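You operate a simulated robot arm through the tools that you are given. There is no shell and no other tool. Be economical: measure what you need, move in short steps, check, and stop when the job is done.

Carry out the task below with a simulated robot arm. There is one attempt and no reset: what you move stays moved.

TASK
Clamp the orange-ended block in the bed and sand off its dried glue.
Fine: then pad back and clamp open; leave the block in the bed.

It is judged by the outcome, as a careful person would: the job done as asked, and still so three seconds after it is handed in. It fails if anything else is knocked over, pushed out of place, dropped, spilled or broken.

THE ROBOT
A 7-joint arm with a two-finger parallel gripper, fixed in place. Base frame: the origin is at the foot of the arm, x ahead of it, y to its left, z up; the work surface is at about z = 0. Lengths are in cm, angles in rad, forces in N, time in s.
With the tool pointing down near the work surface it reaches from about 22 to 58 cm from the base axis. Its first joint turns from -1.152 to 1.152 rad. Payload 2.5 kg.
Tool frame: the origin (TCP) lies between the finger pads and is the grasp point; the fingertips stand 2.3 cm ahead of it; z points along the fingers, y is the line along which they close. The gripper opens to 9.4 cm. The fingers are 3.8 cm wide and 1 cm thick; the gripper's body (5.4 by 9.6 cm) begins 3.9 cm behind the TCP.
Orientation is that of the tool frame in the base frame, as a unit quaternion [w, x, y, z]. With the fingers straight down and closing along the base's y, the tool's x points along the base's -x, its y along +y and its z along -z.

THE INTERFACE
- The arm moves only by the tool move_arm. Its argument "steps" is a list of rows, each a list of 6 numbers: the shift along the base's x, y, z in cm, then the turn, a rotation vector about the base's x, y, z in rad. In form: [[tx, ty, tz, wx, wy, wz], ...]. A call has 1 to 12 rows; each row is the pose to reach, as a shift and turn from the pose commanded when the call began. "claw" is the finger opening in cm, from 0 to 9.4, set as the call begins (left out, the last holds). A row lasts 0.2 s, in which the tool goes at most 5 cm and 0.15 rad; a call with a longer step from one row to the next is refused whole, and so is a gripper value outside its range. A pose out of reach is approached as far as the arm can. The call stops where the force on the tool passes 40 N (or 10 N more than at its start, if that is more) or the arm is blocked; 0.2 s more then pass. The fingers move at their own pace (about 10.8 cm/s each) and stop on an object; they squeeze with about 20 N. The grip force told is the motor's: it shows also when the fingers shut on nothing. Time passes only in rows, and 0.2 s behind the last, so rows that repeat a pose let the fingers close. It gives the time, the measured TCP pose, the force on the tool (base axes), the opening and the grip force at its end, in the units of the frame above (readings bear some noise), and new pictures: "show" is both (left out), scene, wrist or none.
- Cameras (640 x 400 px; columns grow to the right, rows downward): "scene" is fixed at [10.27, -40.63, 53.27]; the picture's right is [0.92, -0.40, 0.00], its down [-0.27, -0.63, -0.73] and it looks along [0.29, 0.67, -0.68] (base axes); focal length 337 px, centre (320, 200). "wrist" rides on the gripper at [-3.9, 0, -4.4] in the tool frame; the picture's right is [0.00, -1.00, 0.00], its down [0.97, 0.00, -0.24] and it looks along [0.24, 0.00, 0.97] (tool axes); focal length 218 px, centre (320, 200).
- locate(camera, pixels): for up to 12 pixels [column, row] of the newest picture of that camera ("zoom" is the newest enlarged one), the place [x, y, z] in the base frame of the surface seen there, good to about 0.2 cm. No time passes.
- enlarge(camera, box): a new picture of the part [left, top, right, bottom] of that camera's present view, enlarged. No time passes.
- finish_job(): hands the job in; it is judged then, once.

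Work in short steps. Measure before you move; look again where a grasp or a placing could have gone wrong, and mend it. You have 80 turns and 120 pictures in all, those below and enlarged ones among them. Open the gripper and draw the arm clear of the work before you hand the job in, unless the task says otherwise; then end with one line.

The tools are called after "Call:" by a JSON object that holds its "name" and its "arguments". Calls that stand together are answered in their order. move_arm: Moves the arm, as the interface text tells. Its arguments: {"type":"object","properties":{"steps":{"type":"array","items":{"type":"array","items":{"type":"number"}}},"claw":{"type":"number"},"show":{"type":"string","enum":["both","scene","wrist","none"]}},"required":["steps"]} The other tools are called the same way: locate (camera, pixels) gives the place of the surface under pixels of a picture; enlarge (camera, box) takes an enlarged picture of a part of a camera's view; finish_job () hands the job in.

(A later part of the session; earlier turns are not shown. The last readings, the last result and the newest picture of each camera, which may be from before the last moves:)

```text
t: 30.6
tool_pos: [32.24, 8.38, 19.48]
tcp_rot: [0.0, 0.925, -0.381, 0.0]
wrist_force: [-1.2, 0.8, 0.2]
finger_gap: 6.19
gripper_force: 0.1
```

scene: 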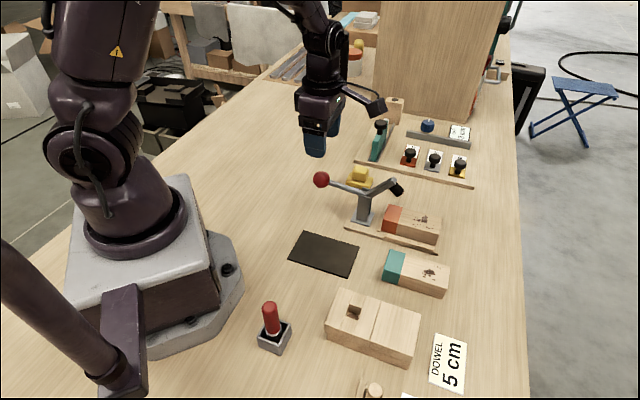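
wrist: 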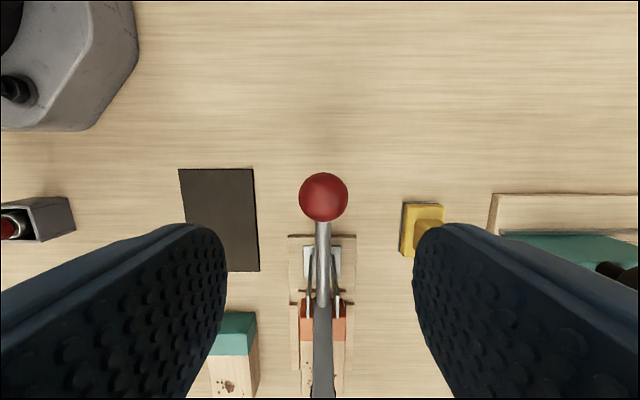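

Ball centred at (323,196). I'll descend around it and close.

Call:
{"name": "move_arm", "arguments": {"steps": [[-0.15, 0.4, -3.5, 0, 0, 0], [-0.15, 0.4, -7, 0, 0, 0], [-0.15, 0.4, -10.3, 0, 0, 0], [-0.15, 0.4, -10.3, 0, 0, 0]], "show": "none"}}

Call:
{"name": "move_arm", "arguments": {"steps": [[0, 0, 0, 0, 0, 0], [0, 0, 0, 0, 0, 0], [0, 0, 0, 0, 0, 0]], "claw": 1.5}}

```text
t: 31.6
tool_pos: [32.02, 8.66, 9.39]
tcp_rot: [0.0, 0.924, -0.382, 0.0]
wrist_force: [-0.3, 0.0, -0.4]
finger_gap: 6.2
gripper_force: 0.1
```

```text
t: 32.4
tool_pos: [32.14, 8.77, 9.21]
tcp_rot: [-0.003, 0.924, -0.382, 0.001]
wrist_force: [17.8, 12.5, -11.2]
finger_gap: 3.57
gripper_force: 45.8
```

scene: 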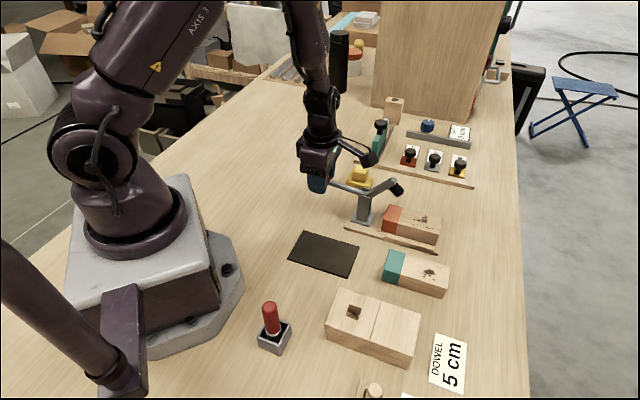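
wrist: 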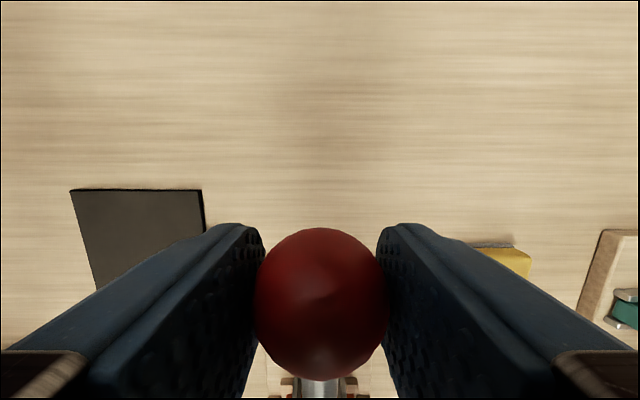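

Gripped, but a lateral force of about +22 N along v shows I'm off-centre. I'll shift slightly to relieve it.

Call:
{"name": "move_arm", "arguments": {"steps": [[0.12, 0.12, 0, 0, 0, 0], [0.12, 0.12, 0, 0, 0, 0]], "show": "none"}}

```text
t: 33.0
tool_pos: [32.11, 8.81, 9.29]
tcp_rot: [0.0, 0.924, -0.382, 0.001]
wrist_force: [3.6, 7.3, 13.3]
finger_gap: 3.57
gripper_force: 45.2
```

Centred enough. I'll move the ball up the arc about 20° first.

Call:
{"name": "move_arm", "arguments": {"steps": [[0.11, -0.11, 0.82, 0, 0, 0], [0.28, -0.28, 1.63, 0, 0, 0], [0.49, -0.49, 2.41, 0, 0, 0], [0.75, -0.75, 3.17, 0, 0, 0], [0.75, -0.75, 3.17, 0, 0, 0]], "show": "scene"}}

Call:
{"name": "enlarge", "arguments": {"camera": "scene", "box": [290, 120, 450, 260]}}

```text
t: 34.2
tool_pos: [32.83, 8.18, 12.14]
tcp_rot: [0.001, 0.924, -0.382, -0.002]
wrist_force: [-4.9, 16.3, -6.8]
finger_gap: 3.52
gripper_force: 45.0
```

scene: 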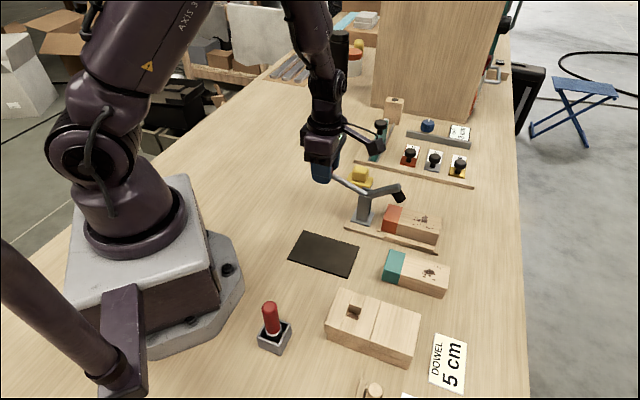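

```text
2.86 times, centred on (370, 190) of scene
```

zoom: 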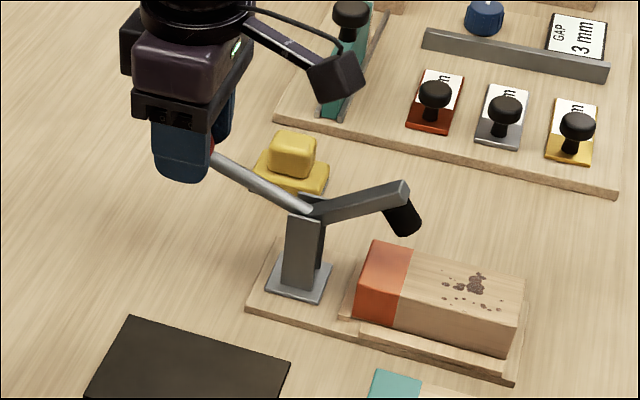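

The lever rotates with the ball. I'll continue another 20°, biased slightly toward -u.

Call:
{"name": "move_arm", "arguments": {"steps": [[0.2, -0.2, 0.71, 0, 0, 0], [0.53, -0.53, 1.39, 0, 0, 0], [0.92, -0.92, 2.03, 0, 0, 0], [1.33, -1.33, 2.61, 0, 0, 0], [1.33, -1.33, 2.61, 0, 0, 0]], "show": "scene"}}

Call:
{"name": "enlarge", "arguments": {"camera": "scene", "box": [290, 120, 450, 260]}}

```text
t: 35.4
tool_pos: [34.27, 6.84, 14.87]
tcp_rot: [-0.001, 0.925, -0.381, 0.0]
wrist_force: [-7.1, 20.0, 0.7]
finger_gap: 3.53
gripper_force: 45.1
```

scene: 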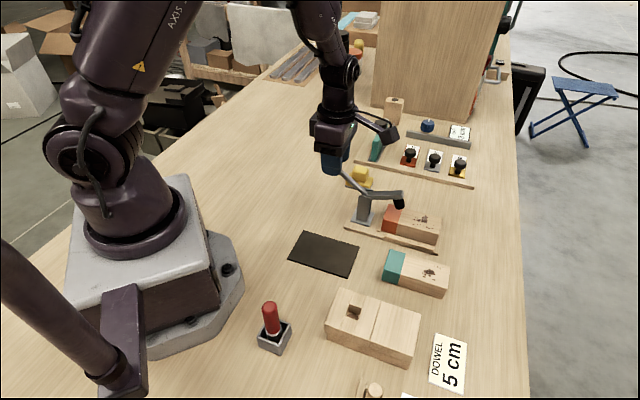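

```text
2.86 times, centred on (370, 190) of scene
```

zoom: 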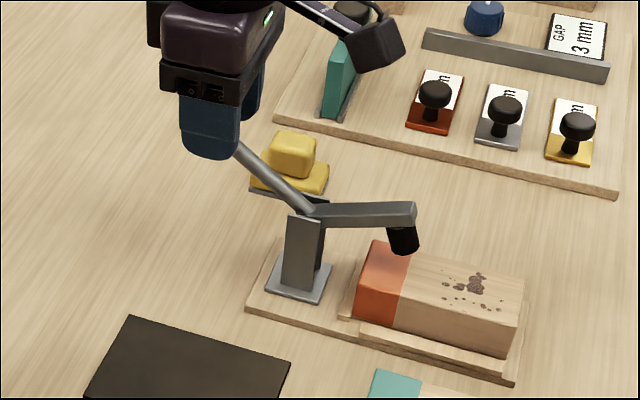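

The cap is nearing the block. I'll go on 10° more, watching the force.

Call:
{"name": "move_arm", "arguments": {"steps": [[0.22, -0.22, 0.27, 0, 0, 0], [0.44, -0.44, 0.53, 0, 0, 0], [0.67, -0.67, 0.77, 0, 0, 0], [0.9, -0.9, 1.0, 0, 0, 0], [0.9, -0.9, 1.0, 0, 0, 0]], "show": "scene"}}

Call:
{"name": "enlarge", "arguments": {"camera": "scene", "box": [340, 150, 450, 250]}}

```text
t: 36.6
tool_pos: [35.13, 5.81, 15.83]
tcp_rot: [0.001, 0.924, -0.383, -0.001]
wrist_force: [-9.9, 18.4, 5.2]
finger_gap: 3.53
gripper_force: 44.7
```

scene: 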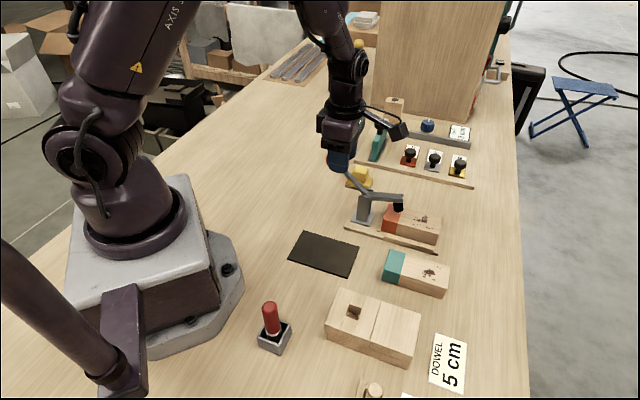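

```text
4.00 times, centred on (395, 200) of scene
```

zoom: 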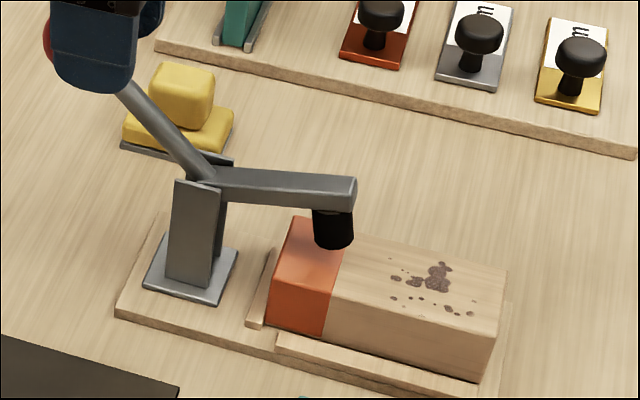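

Call:
{"name": "move_arm", "arguments": {"steps": [[0.25, -0.25, 0.2, 0, 0, 0], [0.5, -0.5, 0.4, 0, 0, 0], [0.75, -0.75, 0.55, 0, 0, 0], [0.75, -0.75, 0.55, 0, 0, 0]]}}

Call:
{"name": "enlarge", "arguments": {"camera": "scene", "box": [340, 150, 450, 250]}}

```text
t: 37.6
tool_pos: [35.94, 5.18, 16.38]
tcp_rot: [0.0, 0.924, -0.382, 0.0]
wrist_force: [-11.2, 16.8, 7.5]
finger_gap: 3.54
gripper_force: 44.8
```

scene: 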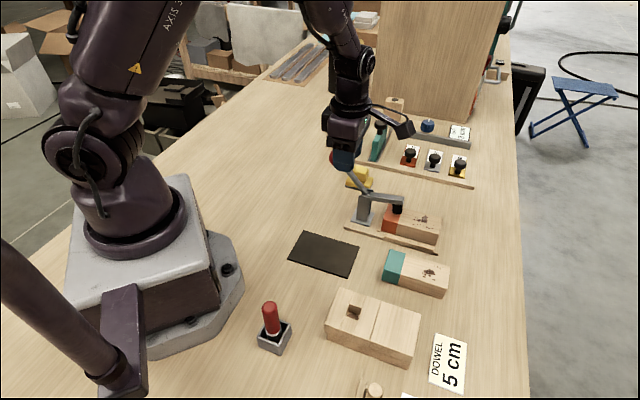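
wrist: 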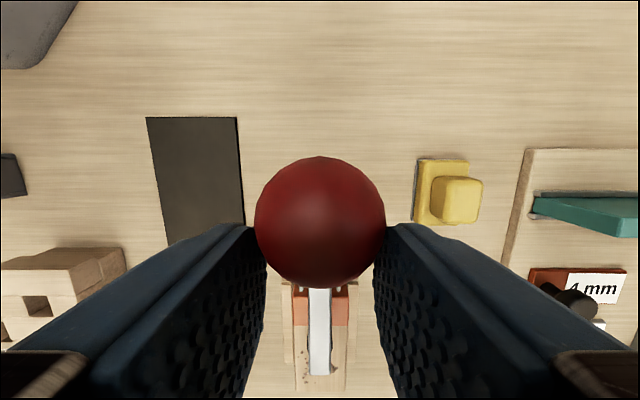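

```text
4.00 times, centred on (395, 200) of scene
```

zoom: 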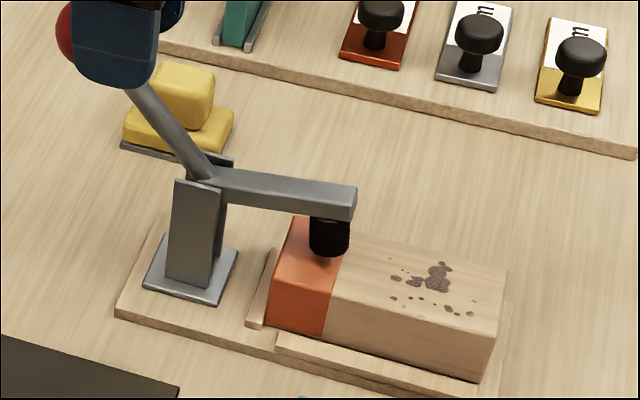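

The ball has slid to the finger edge (about 2 cm toward -u). I'll open a little, re-centre and re-grip.

Call:
{"name": "move_arm", "arguments": {"steps": [[0, 0, 0, 0, 0, 0], [-0.7, 0.7, -0.4, 0, 0, 0], [-1.45, 1.45, -0.9, 0, 0, 0], [-1.45, 1.45, -0.9, 0, 0, 0]], "claw": 5}}

```text
t: 38.6
tool_pos: [34.49, 6.53, 15.46]
tcp_rot: [0.0, 0.924, -0.383, 0.0]
wrist_force: [0.0, 0.5, -1.0]
finger_gap: 5.0
gripper_force: 0.0
```

scene: 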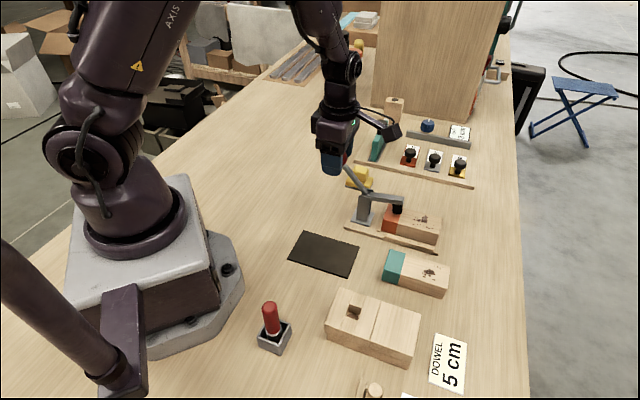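
wrist: 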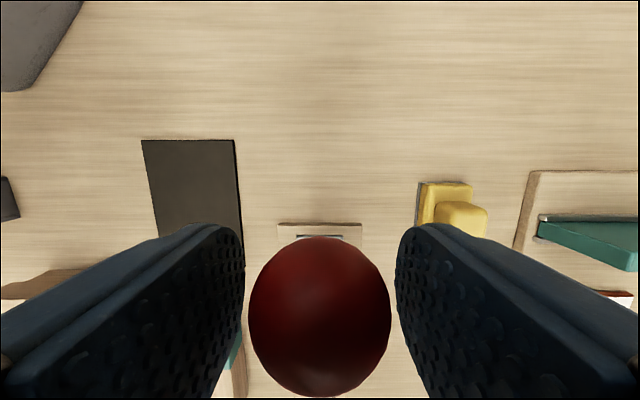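

The lever stays put and the ball is centred again. I'll close and keep rotating.

Call:
{"name": "move_arm", "arguments": {"steps": [[0, 0, 0, 0, 0, 0], [0, 0, 0, 0, 0, 0], [0.22, -0.22, 0.23, 0, 0, 0], [0.43, -0.43, 0.46, 0, 0, 0], [0.68, -0.68, 0.7, 0, 0, 0], [0.94, -0.94, 0.92, 0, 0, 0], [0.94, -0.94, 0.92, 0, 0, 0]], "claw": 1.5}}

Call:
{"name": "enlarge", "arguments": {"camera": "scene", "box": [340, 150, 450, 250]}}

```text
t: 40.2
tool_pos: [35.35, 5.63, 16.49]
tcp_rot: [0.0, 0.924, -0.381, -0.002]
wrist_force: [-7.5, 17.7, 1.6]
finger_gap: 3.58
gripper_force: 44.8
```

scene: 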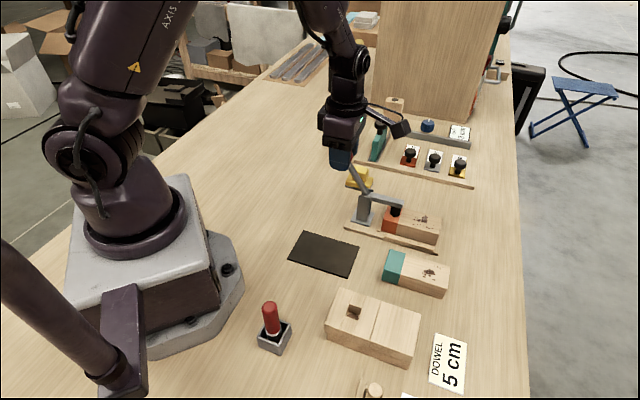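
wrist: 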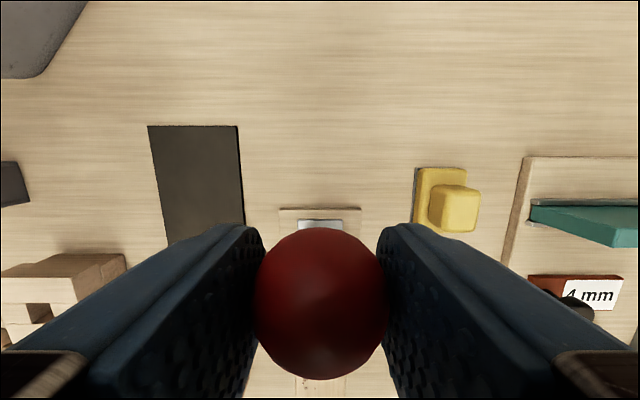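

```text
4.00 times, centred on (395, 200) of scene
```

zoom: 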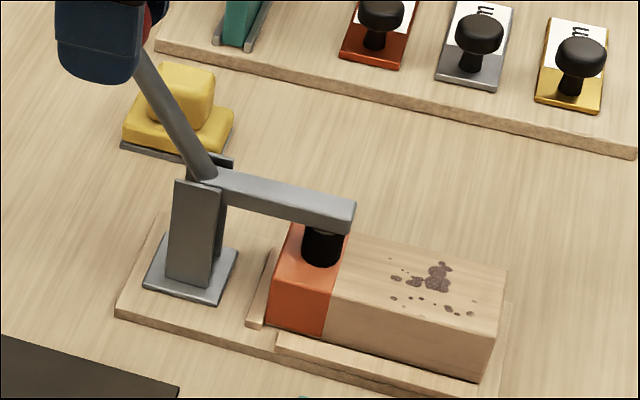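

Cap is on or almost on the orange end. I'll press a few more degrees and check for a force rise.

Call:
{"name": "move_arm", "arguments": {"steps": [[0.15, -0.15, 0.12, 0, 0, 0], [0.3, -0.3, 0.24, 0, 0, 0], [0.45, -0.45, 0.34, 0, 0, 0], [0.6, -0.6, 0.44, 0, 0, 0], [0.6, -0.6, 0.44, 0, 0, 0]]}}

Call:
{"name": "enlarge", "arguments": {"camera": "scene", "box": [340, 150, 450, 250]}}

```text
t: 41.4
tool_pos: [35.85, 5.09, 16.82]
tcp_rot: [0.001, 0.925, -0.381, -0.004]
wrist_force: [-12.0, 23.6, -16.1]
finger_gap: 3.54
gripper_force: 44.6
```

scene: 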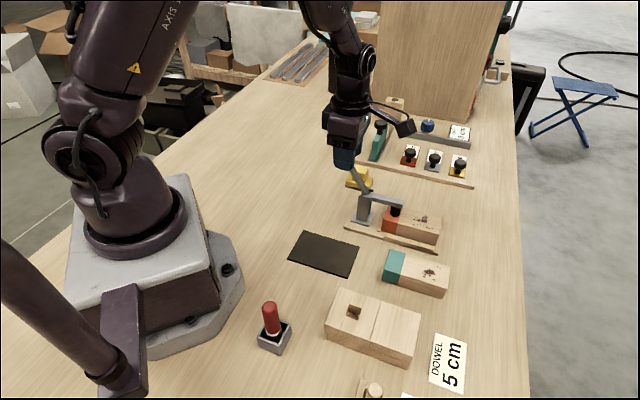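
wrist: 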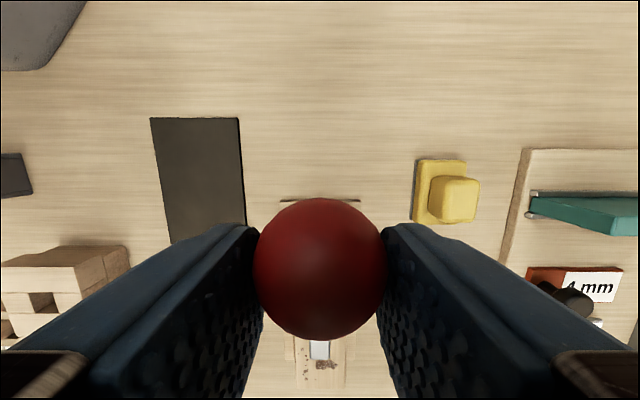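

```text
4.00 times, centred on (395, 200) of scene
```

zoom: 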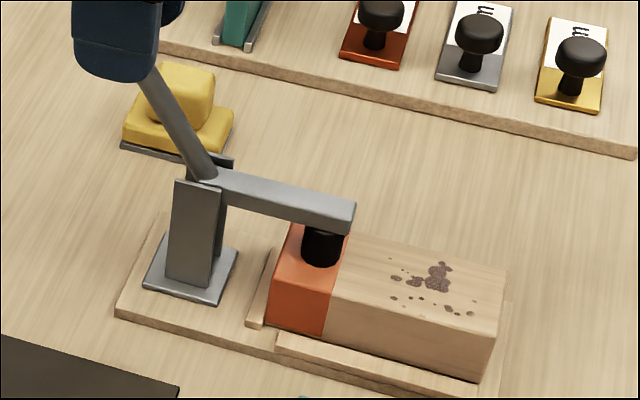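

The lever didn't move further and the ball slid in the fingers, so the clamp is bottomed out. I'll release, rise, and look at it closely.

Call:
{"name": "move_arm", "arguments": {"steps": [[0, 0, 0, 0, 0, 0], [0, 0, 0, 0, 0, 0], [0, 0, 2, 0, 0, 0], [0, 0, 5, 0, 0, 0], [1, 1, 8, 0, 0, 0], [3.5, 3.5, 8, 0, 0, 0], [6.5, 6.5, 7, 0, 0, 0], [7.7, 7.7, 6, 0, 0, 0]], "claw": 5.2}}

Call:
{"name": "enlarge", "arguments": {"camera": "scene", "box": [340, 150, 450, 250]}}

```text
t: 43.2
tool_pos: [43.49, 12.59, 22.8]
tcp_rot: [0.0, 0.924, -0.383, 0.0]
wrist_force: [0.2, 0.2, -0.6]
finger_gap: 5.22
gripper_force: 0.0
```

scene: 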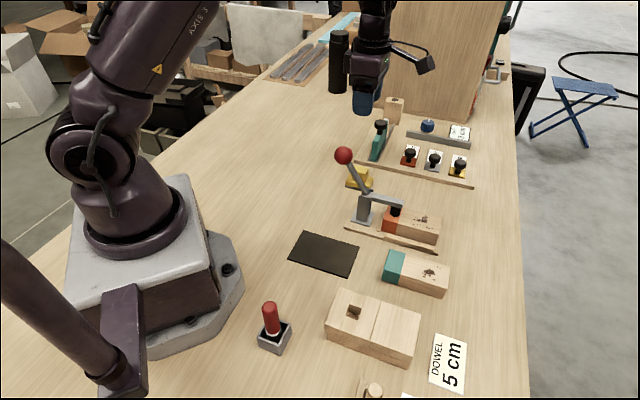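
wrist: 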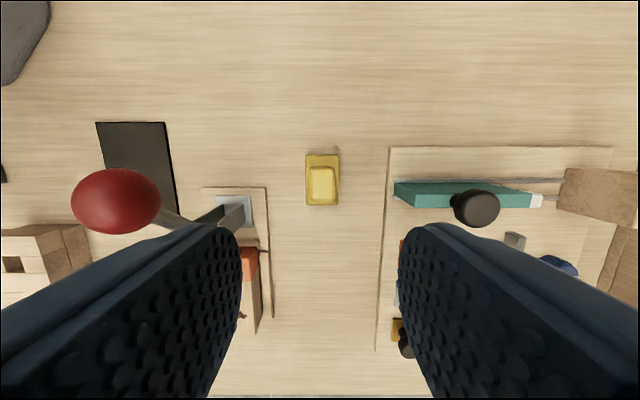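

```text
4.00 times, centred on (395, 200) of scene
```

zoom: 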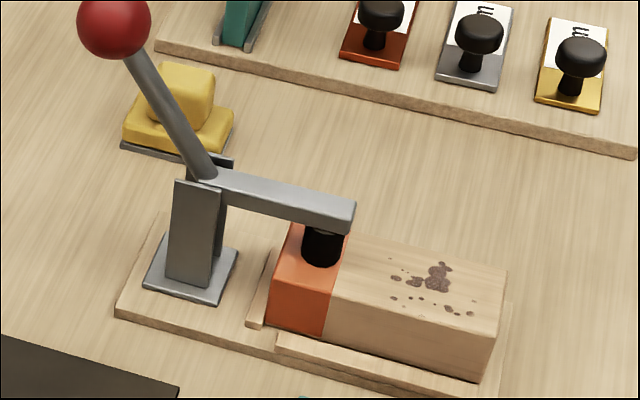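

The clamp holds. The pad's knob is at about u 21.9, v 40 (pixel (323,185)), so I'll descend above it.

Call:
{"name": "move_arm", "arguments": {"steps": [[0.2, 0.2, -4, 0, 0, 0], [0.2, 0.2, -8, 0, 0, 0], [0.2, 0.2, -12, 0, 0, 0], [0.2, 0.2, -14, 0, 0, 0], [0.2, 0.2, -14, 0, 0, 0]], "show": "both"}}

Call:
{"name": "enlarge", "arguments": {"camera": "scene", "box": [320, 120, 430, 220]}}

```text
t: 44.4
tool_pos: [43.97, 12.91, 8.93]
tcp_rot: [0.0, 0.924, -0.382, -0.001]
wrist_force: [0.3, -0.3, 0.4]
finger_gap: 5.21
gripper_force: 0.0
```

scene: 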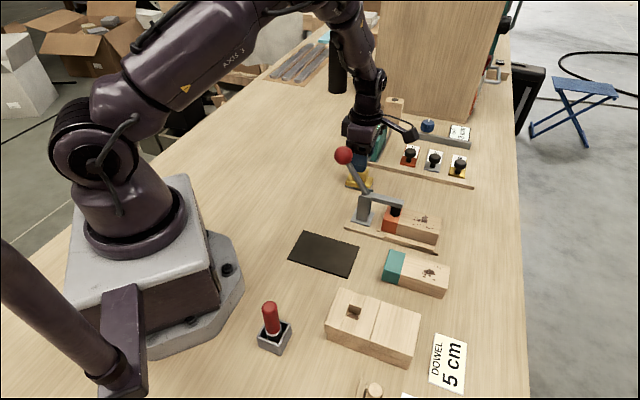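
wrist: 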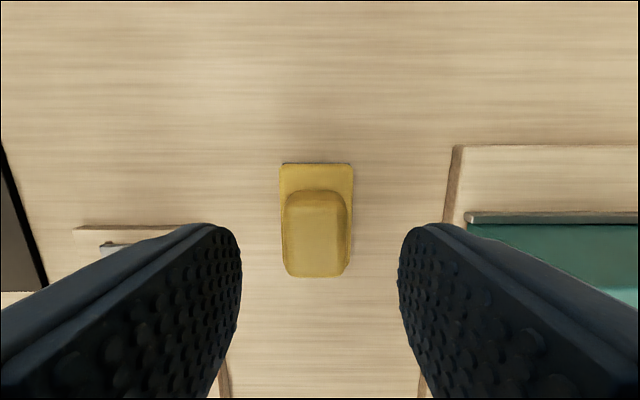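

```text
4.00 times, centred on (375, 170) of scene
```

zoom: 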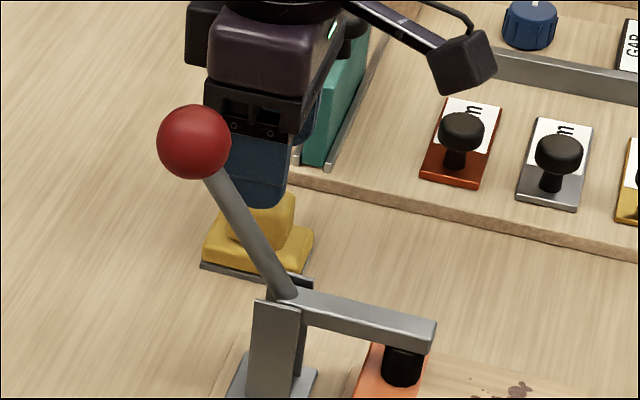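

Call:
{"name": "move_arm", "arguments": {"steps": [[-0.3, 0.1, -2, 0, 0, 0], [-0.3, 0.1, -3.5, 0, 0, 0], [-0.3, 0.1, -4.2, 0, 0, 0], [-0.3, 0.1, -4.2, 0, 0, 0]], "show": "none"}}

Call:
{"name": "move_arm", "arguments": {"steps": [[0, 0, 0, 0, 0, 0], [0, 0, 0, 0, 0, 0], [0, 0, 0, 0, 0, 0]], "claw": 1, "show": "wrist"}}

```text
t: 45.4
tool_pos: [43.61, 13.03, 4.5]
tcp_rot: [0.0, 0.924, -0.383, 0.0]
wrist_force: [-0.1, -0.1, -0.1]
finger_gap: 5.21
gripper_force: 0.1
```

```text
t: 46.2
tool_pos: [43.57, 13.09, 4.59]
tcp_rot: [0.0, 0.924, -0.382, 0.0]
wrist_force: [0.3, 0.5, 0.0]
finger_gap: 2.76
gripper_force: 19.7
```

wrist: 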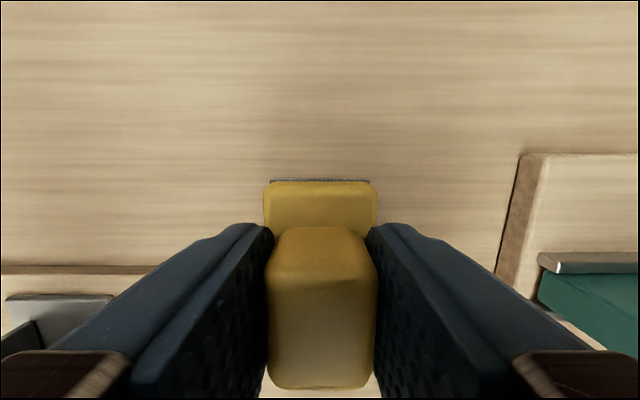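

Pad gripped (2.76 cm). I'll lift it, carry it along +u, then along -v over the block, and check.

Call:
{"name": "move_arm", "arguments": {"steps": [[0, 0, 2.5, 0, 0, 0], [0, 0, 5.5, 0, 0, 0], [1.5, -1.5, 8.5, 0, 0, 0], [4.3, -4.3, 8.5, 0, 0, 0], [7.1, -7.1, 8.5, 0, 0, 0], [9.8, -9.8, 8.5, 0, 0, 0], [11.8, -11.8, 8.5, 0, 0, 0], [9.2, -14.4, 8.5, 0, 0, 0], [6.6, -17, 8.5, 0, 0, 0], [4.03, -19.57, 8.5, 0, 0, 0], [4.03, -19.57, 8.5, 0, 0, 0]]}}

Call:
{"name": "enlarge", "arguments": {"camera": "scene", "box": [340, 150, 470, 260]}}

```text
t: 48.6
tool_pos: [47.35, -6.66, 13.01]
tcp_rot: [0.0, 0.924, -0.382, 0.0]
wrist_force: [0.4, -0.4, -1.3]
finger_gap: 2.77
gripper_force: 20.1
```

scene: 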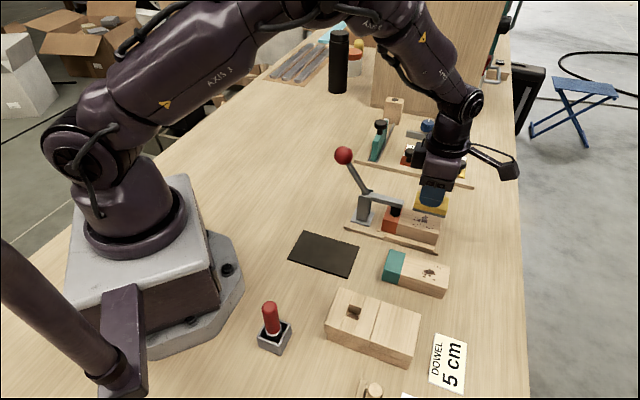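
wrist: 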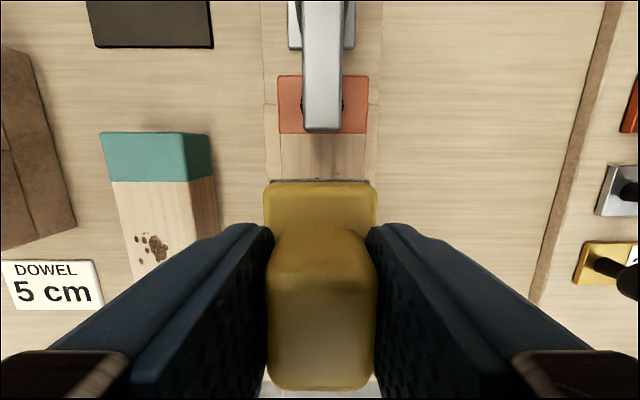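

```text
3.64 times, centred on (405, 205) of scene
```

zoom: 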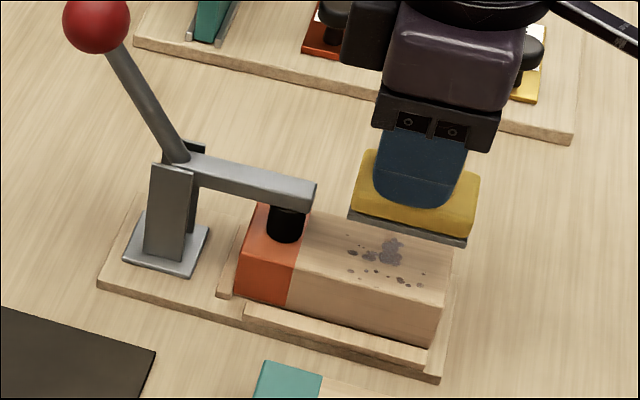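

Pad is above the block, clear of the clamp arm. I'll check the glue extents against the pad footprint.

Call:
{"name": "locate", "arguments": {"camera": "zoom", "pixels": [[348, 236], [352, 271], [390, 255], [424, 283], [405, 282], [366, 284], [300, 245], [440, 300], [435, 330], [285, 225]]}}

Call:
{"name": "move_arm", "arguments": {"steps": [[0.1, 0.1, -1.5, 0, 0, 0], [0.1, 0.1, -3, 0, 0, 0], [0.1, 0.1, -3.5, 0, 0, 0], [0.1, 0.1, -3.8, 0, 0, 0], [0.1, 0.1, -3.8, 0, 0, 0]], "show": "none"}}

```text
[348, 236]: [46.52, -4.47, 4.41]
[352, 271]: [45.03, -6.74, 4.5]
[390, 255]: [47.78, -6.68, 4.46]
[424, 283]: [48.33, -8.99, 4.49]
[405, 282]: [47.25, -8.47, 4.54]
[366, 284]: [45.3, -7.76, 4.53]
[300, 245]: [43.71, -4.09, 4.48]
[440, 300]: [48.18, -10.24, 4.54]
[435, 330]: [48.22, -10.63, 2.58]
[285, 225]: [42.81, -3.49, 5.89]
```

```text
t: 49.8
tool_pos: [47.67, -6.28, 9.34]
tcp_rot: [0.001, 0.924, -0.381, 0.0]
wrist_force: [0.1, -0.3, -1.0]
finger_gap: 2.76
gripper_force: 20.2
```

Call:
{"name": "move_arm", "arguments": {"steps": [[0, 0, -0.1, 0, 0, 0], [0, 0, -0.2, 0, 0, 0], [0, 0, -0.28, 0, 0, 0], [0, 0, -0.28, 0, 0, 0]], "show": "none"}}

```text
t: 50.8
tool_pos: [47.59, -6.38, 9.06]
tcp_rot: [0.0, 0.924, -0.382, -0.001]
wrist_force: [0.6, 0.1, -1.3]
finger_gap: 2.74
gripper_force: 19.9
```

Call:
{"name": "move_arm", "arguments": {"steps": [[0, 0, -0.08, 0, 0, 0], [0, 0, -0.16, 0, 0, 0], [0, 0, -0.24, 0, 0, 0], [0, 0, -0.24, 0, 0, 0]], "show": "scene"}}

Call:
{"name": "enlarge", "arguments": {"camera": "scene", "box": [340, 150, 470, 260]}}

```text
t: 51.8
tool_pos: [47.79, -6.52, 8.85]
tcp_rot: [0.0, 0.924, -0.381, 0.001]
wrist_force: [-3.2, 1.2, 14.0]
finger_gap: 2.77
gripper_force: 20.1
```

scene: 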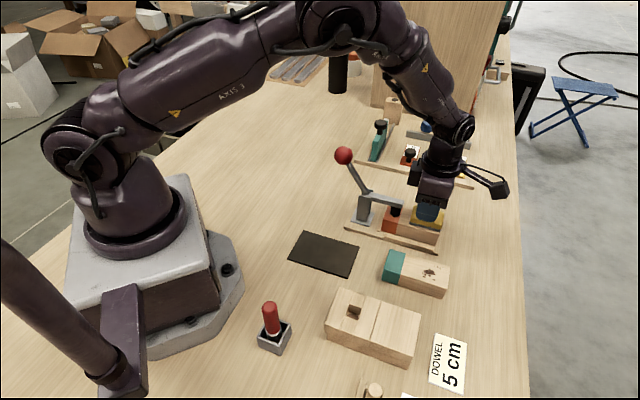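

```text
3.64 times, centred on (405, 205) of scene
```

zoom: 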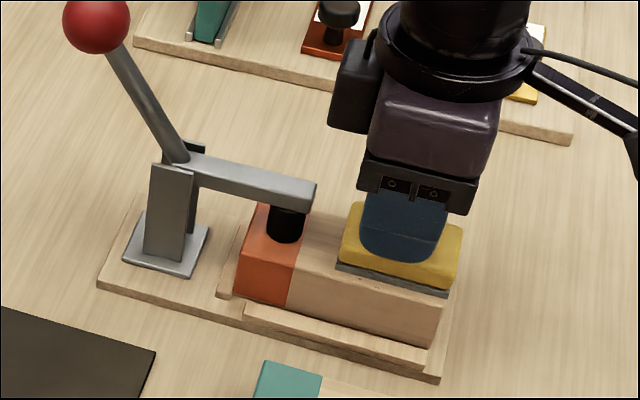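

Contact at 14 N. Now I'll sand with strokes along u, with v offsets to cover the width.

Call:
{"name": "move_arm", "arguments": {"steps": [[-0.85, 0.85, 0, 0, 0, 0], [0, 0, 0, 0, 0, 0], [0.85, -0.85, 0, 0, 0, 0], [0, 0, 0, 0, 0, 0], [-0.35, 1.34, 0, 0, 0, 0], [1.34, -0.35, 0, 0, 0, 0], [-0.35, 1.34, 0, 0, 0, 0], [0, 0, 0, 0, 0, 0], [-1.34, 0.35, 0, 0, 0, 0], [0.35, -1.34, 0, 0, 0, 0], [-1.34, 0.35, 0, 0, 0, 0], [0, 0, 0, 0, 0, 0]], "show": "none"}}

Call:
{"name": "move_arm", "arguments": {"steps": [[0, 0, 1.5, 0, 0, 0], [3, 3, 3.5, 0, 0, 0], [5, 5, 3.5, 0, 0, 0], [5, 5, 3.5, 0, 0, 0]], "show": "scene"}}

Call:
{"name": "enlarge", "arguments": {"camera": "scene", "box": [340, 150, 470, 260]}}

```text
t: 54.4
tool_pos: [47.62, -6.36, 8.9]
tcp_rot: [0.0, 0.924, -0.382, -0.001]
wrist_force: [-5.7, 1.0, 12.8]
finger_gap: 2.77
gripper_force: 19.9
```

```text
t: 55.4
tool_pos: [52.63, -1.57, 12.38]
tcp_rot: [0.0, 0.924, -0.382, 0.0]
wrist_force: [0.8, -0.7, -0.7]
finger_gap: 2.74
gripper_force: 19.7
```

scene: 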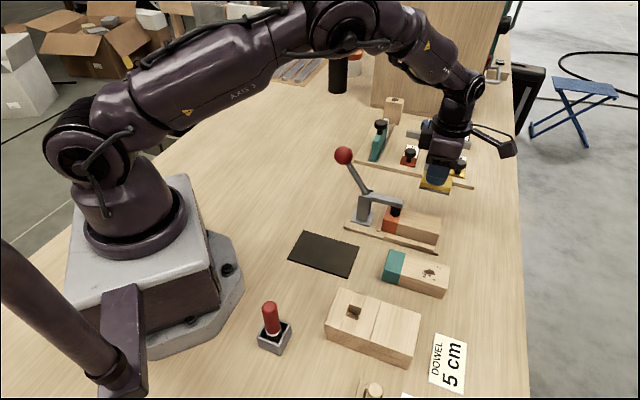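

```text
3.64 times, centred on (405, 205) of scene
```

zoom: 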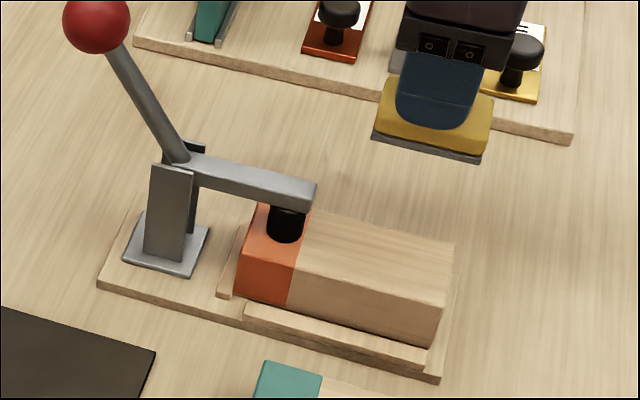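

The glue looks gone. I'll take a closer look to confirm.

Call:
{"name": "enlarge", "arguments": {"camera": "scene", "box": [385, 195, 445, 250]}}

```text
7.27 times, centred on (415, 222) of scene
```

zoom: 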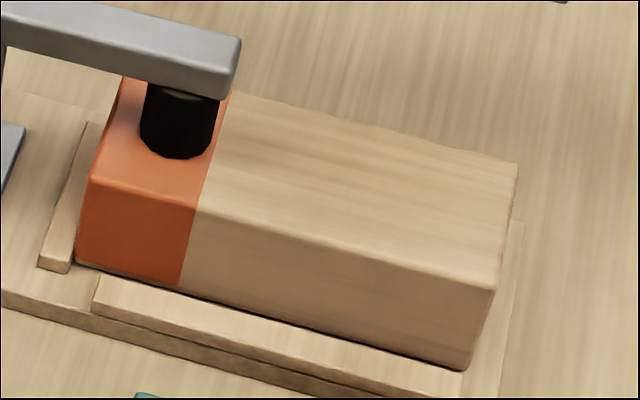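

All clean. I'll return the pad to its starting spot.

Call:
{"name": "move_arm", "arguments": {"steps": [[2.67, 2.67, 0.8, 0, 0, 0], [-0.2, 5.54, 0.8, 0, 0, 0], [-3, 8.34, 0.8, 0, 0, 0], [-5.8, 11.14, 0.8, 0, 0, 0], [-8.4, 13.74, 0.8, 0, 0, 0], [-9.13, 14.47, 0.3, 0, 0, 0], [-9.13, 14.47, -3, 0, 0, 0], [-9.13, 14.47, -6, 0, 0, 0], [-9.13, 14.47, -6.8, 0, 0, 0], [-9.13, 14.47, -6.8, 0, 0, 0]]}}

```text
t: 57.6
tool_pos: [43.55, 13.04, 5.44]
tcp_rot: [0.0, 0.925, -0.381, -0.001]
wrist_force: [0.3, -0.2, -0.3]
finger_gap: 2.75
gripper_force: 19.8
```

scene: 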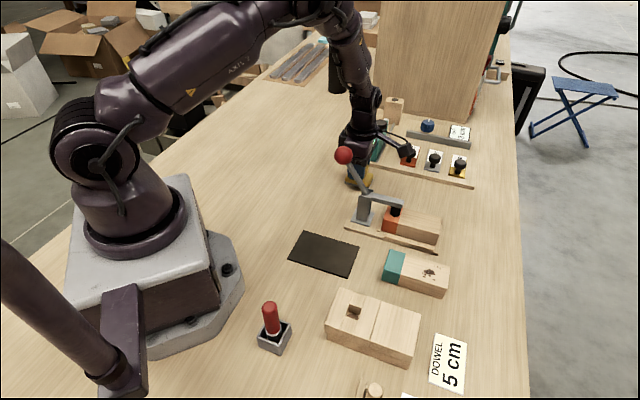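
wrist: 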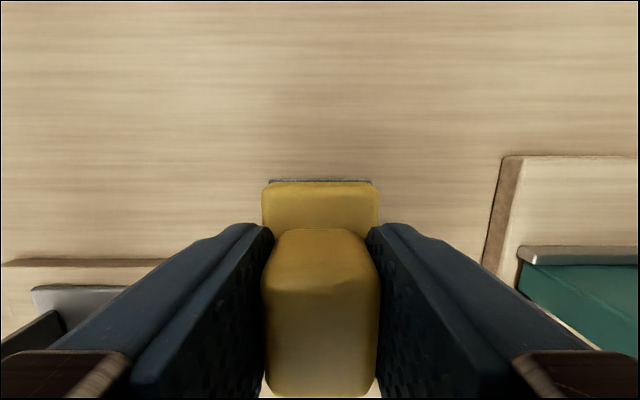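

Call:
{"name": "move_arm", "arguments": {"steps": [[0, 0, -0.4, 0, 0, 0], [0, 0, -0.7, 0, 0, 0], [0, 0, -0.85, 0, 0, 0], [0, 0, -0.85, 0, 0, 0]], "show": "none"}}

Call:
{"name": "move_arm", "arguments": {"steps": [[0, 0, 0, 0, 0, 0], [0, 0, 0, 0, 0, 0], [0, 0, 3, 0, 0, 0], [0, 0, 7, 0, 0, 0], [0, 0, 11, 0, 0, 0], [0, 0, 15, 0, 0, 0], [0, 0, 18, 0, 0, 0]], "claw": 5.2}}

```text
t: 58.6
tool_pos: [43.65, 13.13, 4.62]
tcp_rot: [0.001, 0.924, -0.382, 0.0]
wrist_force: [-0.2, 0.4, -0.3]
finger_gap: 2.75
gripper_force: 20.8
```

```text
t: 60.2
tool_pos: [43.54, 13.0, 22.62]
tcp_rot: [0.0, 0.924, -0.382, 0.0]
wrist_force: [-0.6, 0.3, -0.2]
finger_gap: 5.2
gripper_force: 0.2
```

scene: 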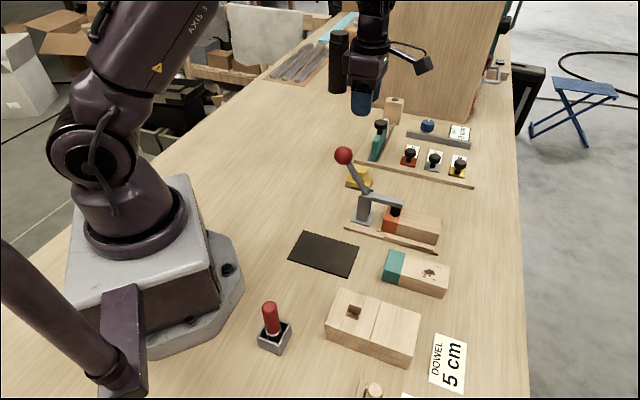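
wrist: 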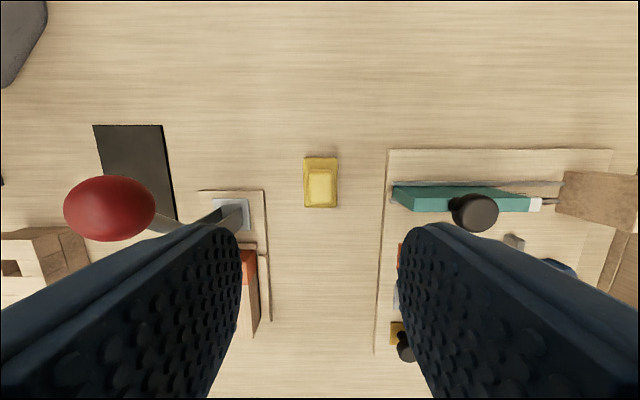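

Pad is back where it started. Now I'll go above the ball (about (35.1,5.8,16.4)) to open the clamp.

Call:
{"name": "move_arm", "arguments": {"steps": [[0, 0, 2, 0, 0, 0], [-2, -2, 3.5, 0, 0, 0], [-4.5, -4.5, 3.5, 0, 0, 0], [-7, -6.5, 3.5, 0, 0, 0], [-8.46, -7.25, 3.5, 0, 0, 0], [-8.46, -7.25, 1, 0, 0, 0], [-8.46, -7.25, 1, 0, 0, 0]], "claw": 6}}

```text
t: 61.8
tool_pos: [35.06, 5.74, 23.46]
tcp_rot: [0.0, 0.924, -0.381, 0.0]
wrist_force: [0.0, 0.1, -0.1]
finger_gap: 6.0
gripper_force: 0.0
```

scene: 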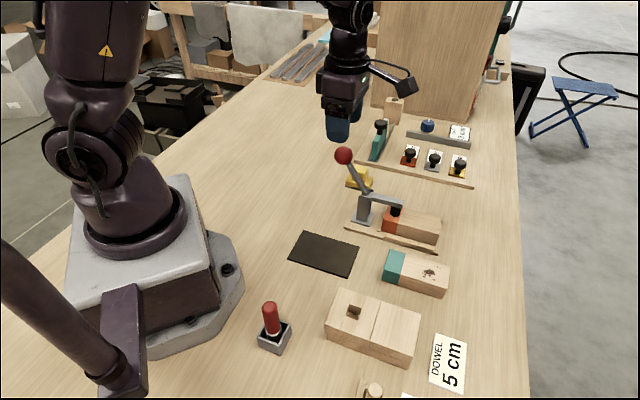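
wrist: 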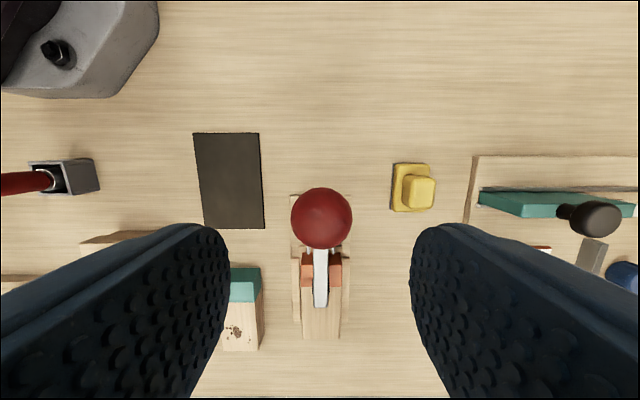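

Call:
{"name": "move_arm", "arguments": {"steps": [[0.35, -0.35, -3, 0, 0, 0], [0.35, -0.35, -6, 0, 0, 0], [0.35, -0.35, -7.3, 0, 0, 0], [0.35, -0.35, -7.3, 0, 0, 0]], "show": "none"}}

Call:
{"name": "move_arm", "arguments": {"steps": [[0, 0, 0, 0, 0, 0], [0, 0, 0, 0, 0, 0], [0, 0, 0, 0, 0, 0]], "claw": 1.5, "show": "wrist"}}

```text
t: 62.8
tool_pos: [35.39, 5.31, 16.2]
tcp_rot: [-0.001, 0.924, -0.382, -0.001]
wrist_force: [-0.9, -0.5, -0.9]
finger_gap: 6.01
gripper_force: 0.1
```

```text
t: 63.6
tool_pos: [35.55, 5.51, 16.17]
tcp_rot: [-0.002, 0.924, -0.382, 0.003]
wrist_force: [16.7, 12.9, -11.5]
finger_gap: 3.56
gripper_force: 45.0
```

wrist: 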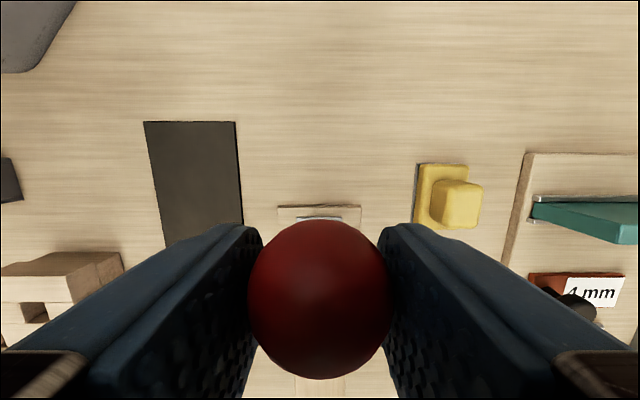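

Gripped. I'll swing the ball back along the arc, about 25° first.

Call:
{"name": "move_arm", "arguments": {"steps": [[0.14, 0.14, 0, 0, 0, 0], [-0.36, 0.64, -0.49, 0, 0, 0], [-0.83, 1.11, -1.04, 0, 0, 0], [-1.27, 1.55, -1.65, 0, 0, 0], [-1.66, 1.94, -2.3, 0, 0, 0], [-2.02, 2.3, -3.01, 0, 0, 0], [-2.02, 2.3, -3.01, 0, 0, 0]]}}

```text
t: 65.2
tool_pos: [33.31, 7.72, 13.4]
tcp_rot: [0.0, 0.924, -0.382, -0.001]
wrist_force: [-1.3, -0.4, 13.9]
finger_gap: 3.52
gripper_force: 44.9
```

scene: 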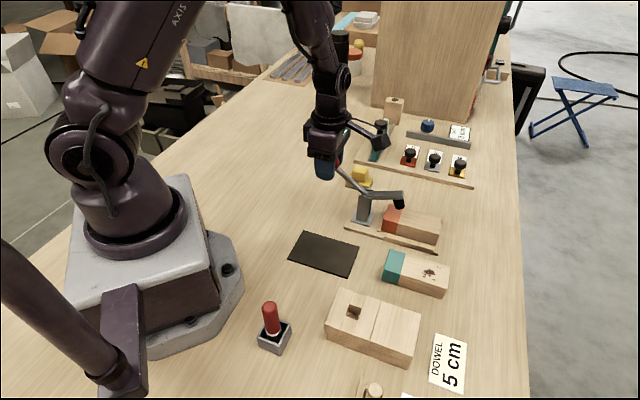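
wrist: 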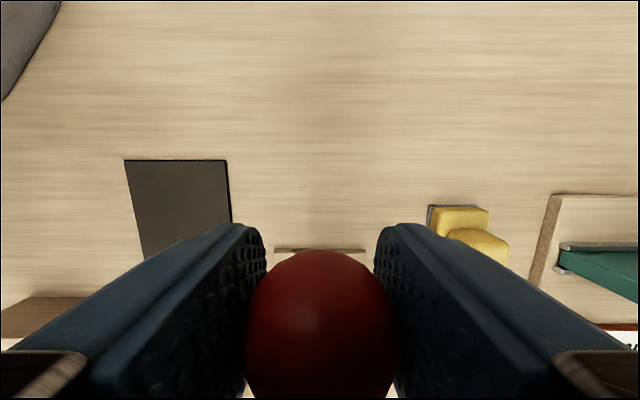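

Opening well. I'll continue to the original open angle.

Call:
{"name": "move_arm", "arguments": {"steps": [[-0.31, 0.31, -0.74, 0, 0, 0], [-0.57, 0.57, -1.52, 0, 0, 0], [-0.79, 0.79, -2.33, 0, 0, 0], [-0.95, 0.95, -3.16, 0, 0, 0], [-1.05, 1.05, -3.84, 0, 0, 0], [-1.07, 1.07, -4.1, 0, 0, 0], [-1.07, 1.07, -4.1, 0, 0, 0]]}}

Call:
{"name": "enlarge", "arguments": {"camera": "scene", "box": [300, 150, 450, 260]}}

```text
t: 66.8
tool_pos: [32.16, 8.84, 9.33]
tcp_rot: [0.001, 0.924, -0.382, 0.0]
wrist_force: [-8.0, -0.4, 13.9]
finger_gap: 3.55
gripper_force: 45.0
```

scene: 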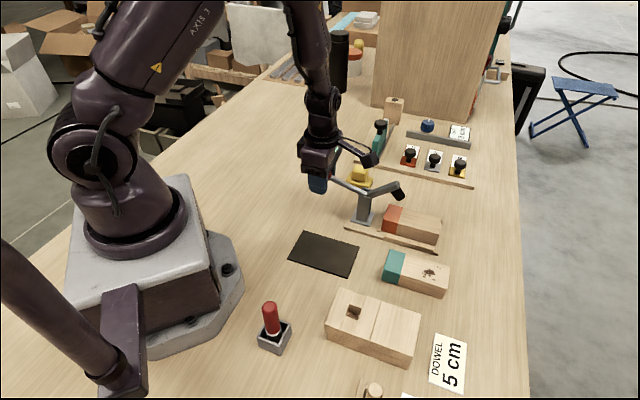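
wrist: 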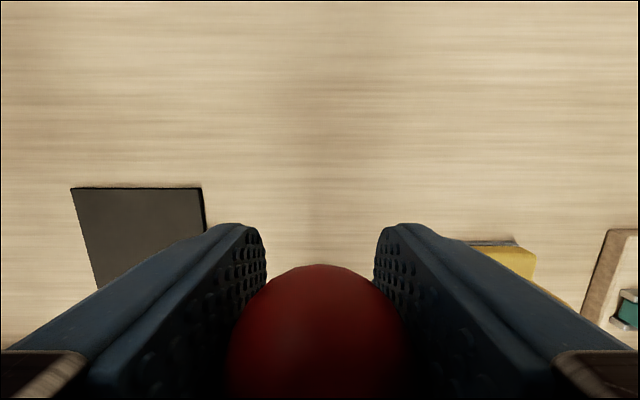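

```text
3.64 times, centred on (375, 205) of scene
```

zoom: 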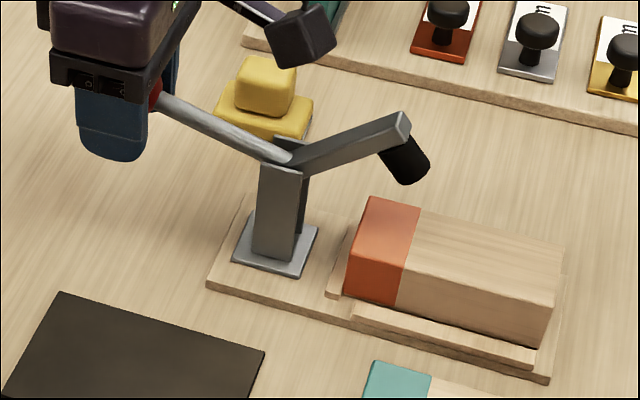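

About 7° short of the original open angle. I'll re-centre on the ball, re-grip and finish the travel.

Call:
{"name": "move_arm", "arguments": {"steps": [[0, 0, 0, 0, 0, 0], [0.2, -0.2, 0.5, 0, 0, 0], [0.35, -0.35, 0.9, 0, 0, 0], [0.35, -0.35, 0.9, 0, 0, 0]], "claw": 5, "show": "none"}}

Call:
{"name": "move_arm", "arguments": {"steps": [[0, 0, 0, 0, 0, 0], [0, 0, 0, 0, 0, 0], [0, 0, 0, 0, 0, 0], [-0.05, 0.05, -0.4, 0, 0, 0], [-0.1, 0.1, -0.8, 0, 0, 0], [-0.15, 0.15, -1.2, 0, 0, 0], [-0.15, 0.15, -1.5, 0, 0, 0], [-0.15, 0.15, -1.5, 0, 0, 0]], "claw": 1.5}}

Call:
{"name": "enlarge", "arguments": {"camera": "scene", "box": [300, 150, 450, 260]}}

```text
t: 67.8
tool_pos: [32.71, 8.38, 10.15]
tcp_rot: [0.0, 0.924, -0.382, 0.0]
wrist_force: [-0.3, -0.4, -0.2]
finger_gap: 4.97
gripper_force: 0.1
```

```text
t: 69.6
tool_pos: [32.44, 8.58, 8.7]
tcp_rot: [0.001, 0.924, -0.383, 0.0]
wrist_force: [-12.4, -13.4, 10.0]
finger_gap: 3.53
gripper_force: 44.7
```

scene: 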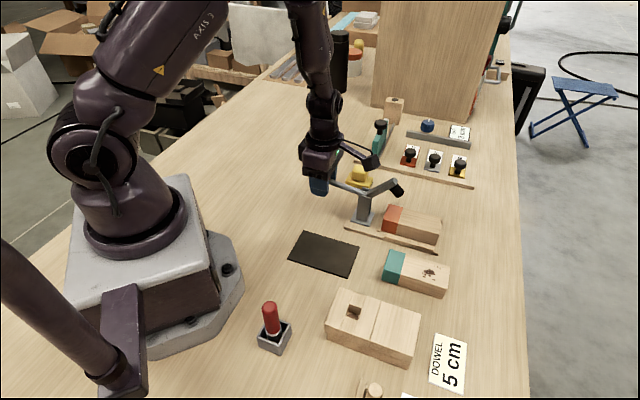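
wrist: 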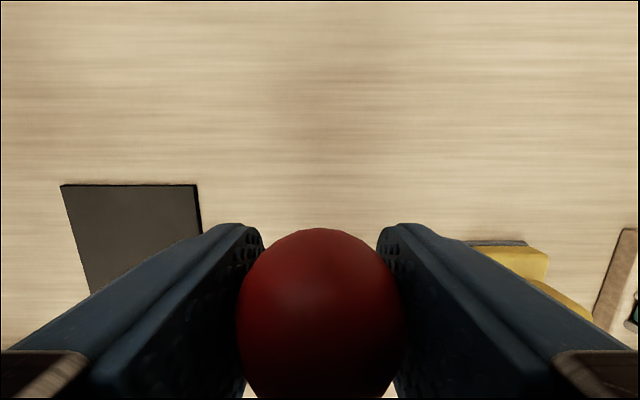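

```text
3.64 times, centred on (375, 205) of scene
```

zoom: 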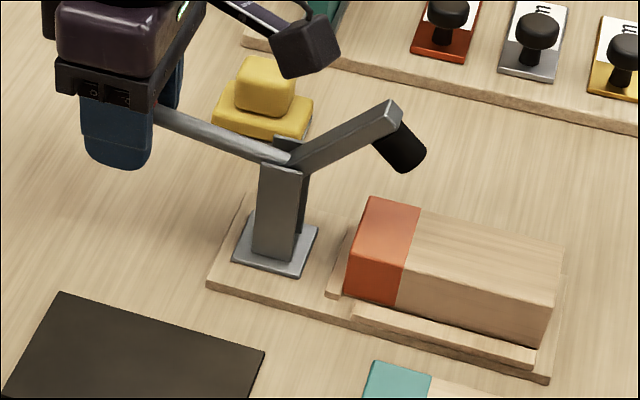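

The lever is back at its original open angle. I'll release, rise, and draw clear.

Call:
{"name": "move_arm", "arguments": {"steps": [[0, 0, 0, 0, 0, 0], [0, 0, 0, 0, 0, 0], [0, 0, 3, 0, 0, 0], [0, 0, 7, 0, 0, 0], [0, 0, 11, 0, 0, 0], [0, 0, 15, 0, 0, 0], [0, 0, 18, 0, 0, 0], [0, 3, 20, 0, 0, 0], [0, 3, 20, 0, 0, 0]], "claw": 6}}

Call:
{"name": "enlarge", "arguments": {"camera": "scene", "box": [300, 150, 450, 260]}}

```text
t: 71.6
tool_pos: [32.51, 11.78, 28.49]
tcp_rot: [0.0, 0.924, -0.382, 0.001]
wrist_force: [-0.3, 0.1, 0.1]
finger_gap: 5.99
gripper_force: 0.0
```

scene: 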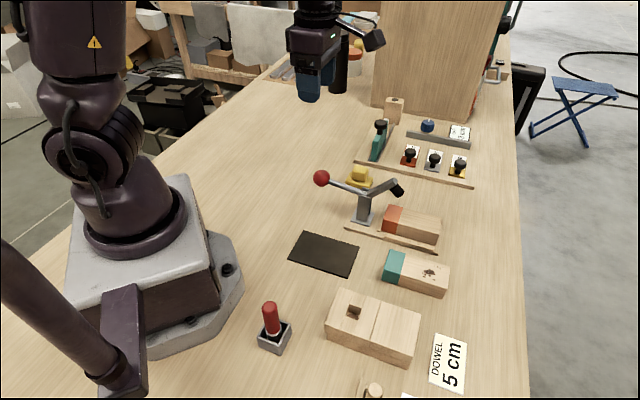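
wrist: 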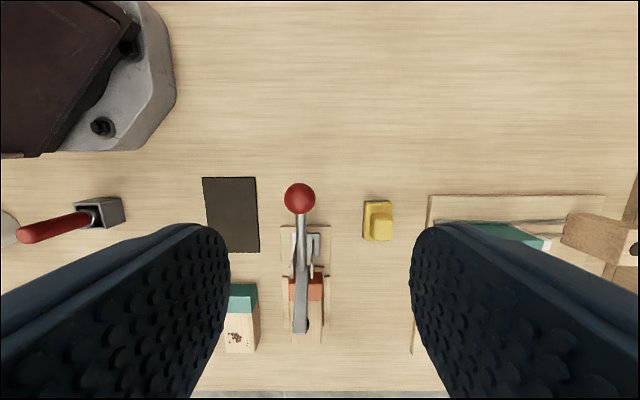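

```text
3.64 times, centred on (375, 205) of scene
```

zoom: 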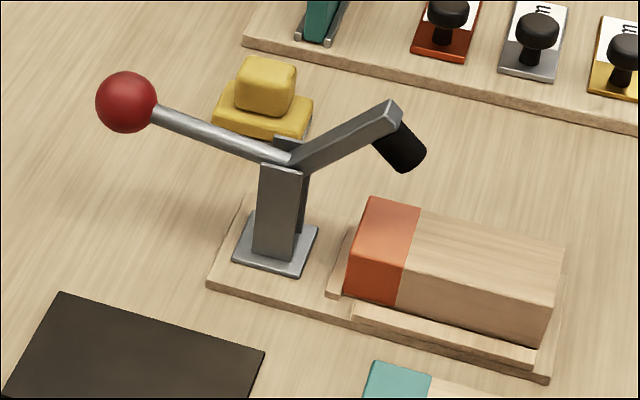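

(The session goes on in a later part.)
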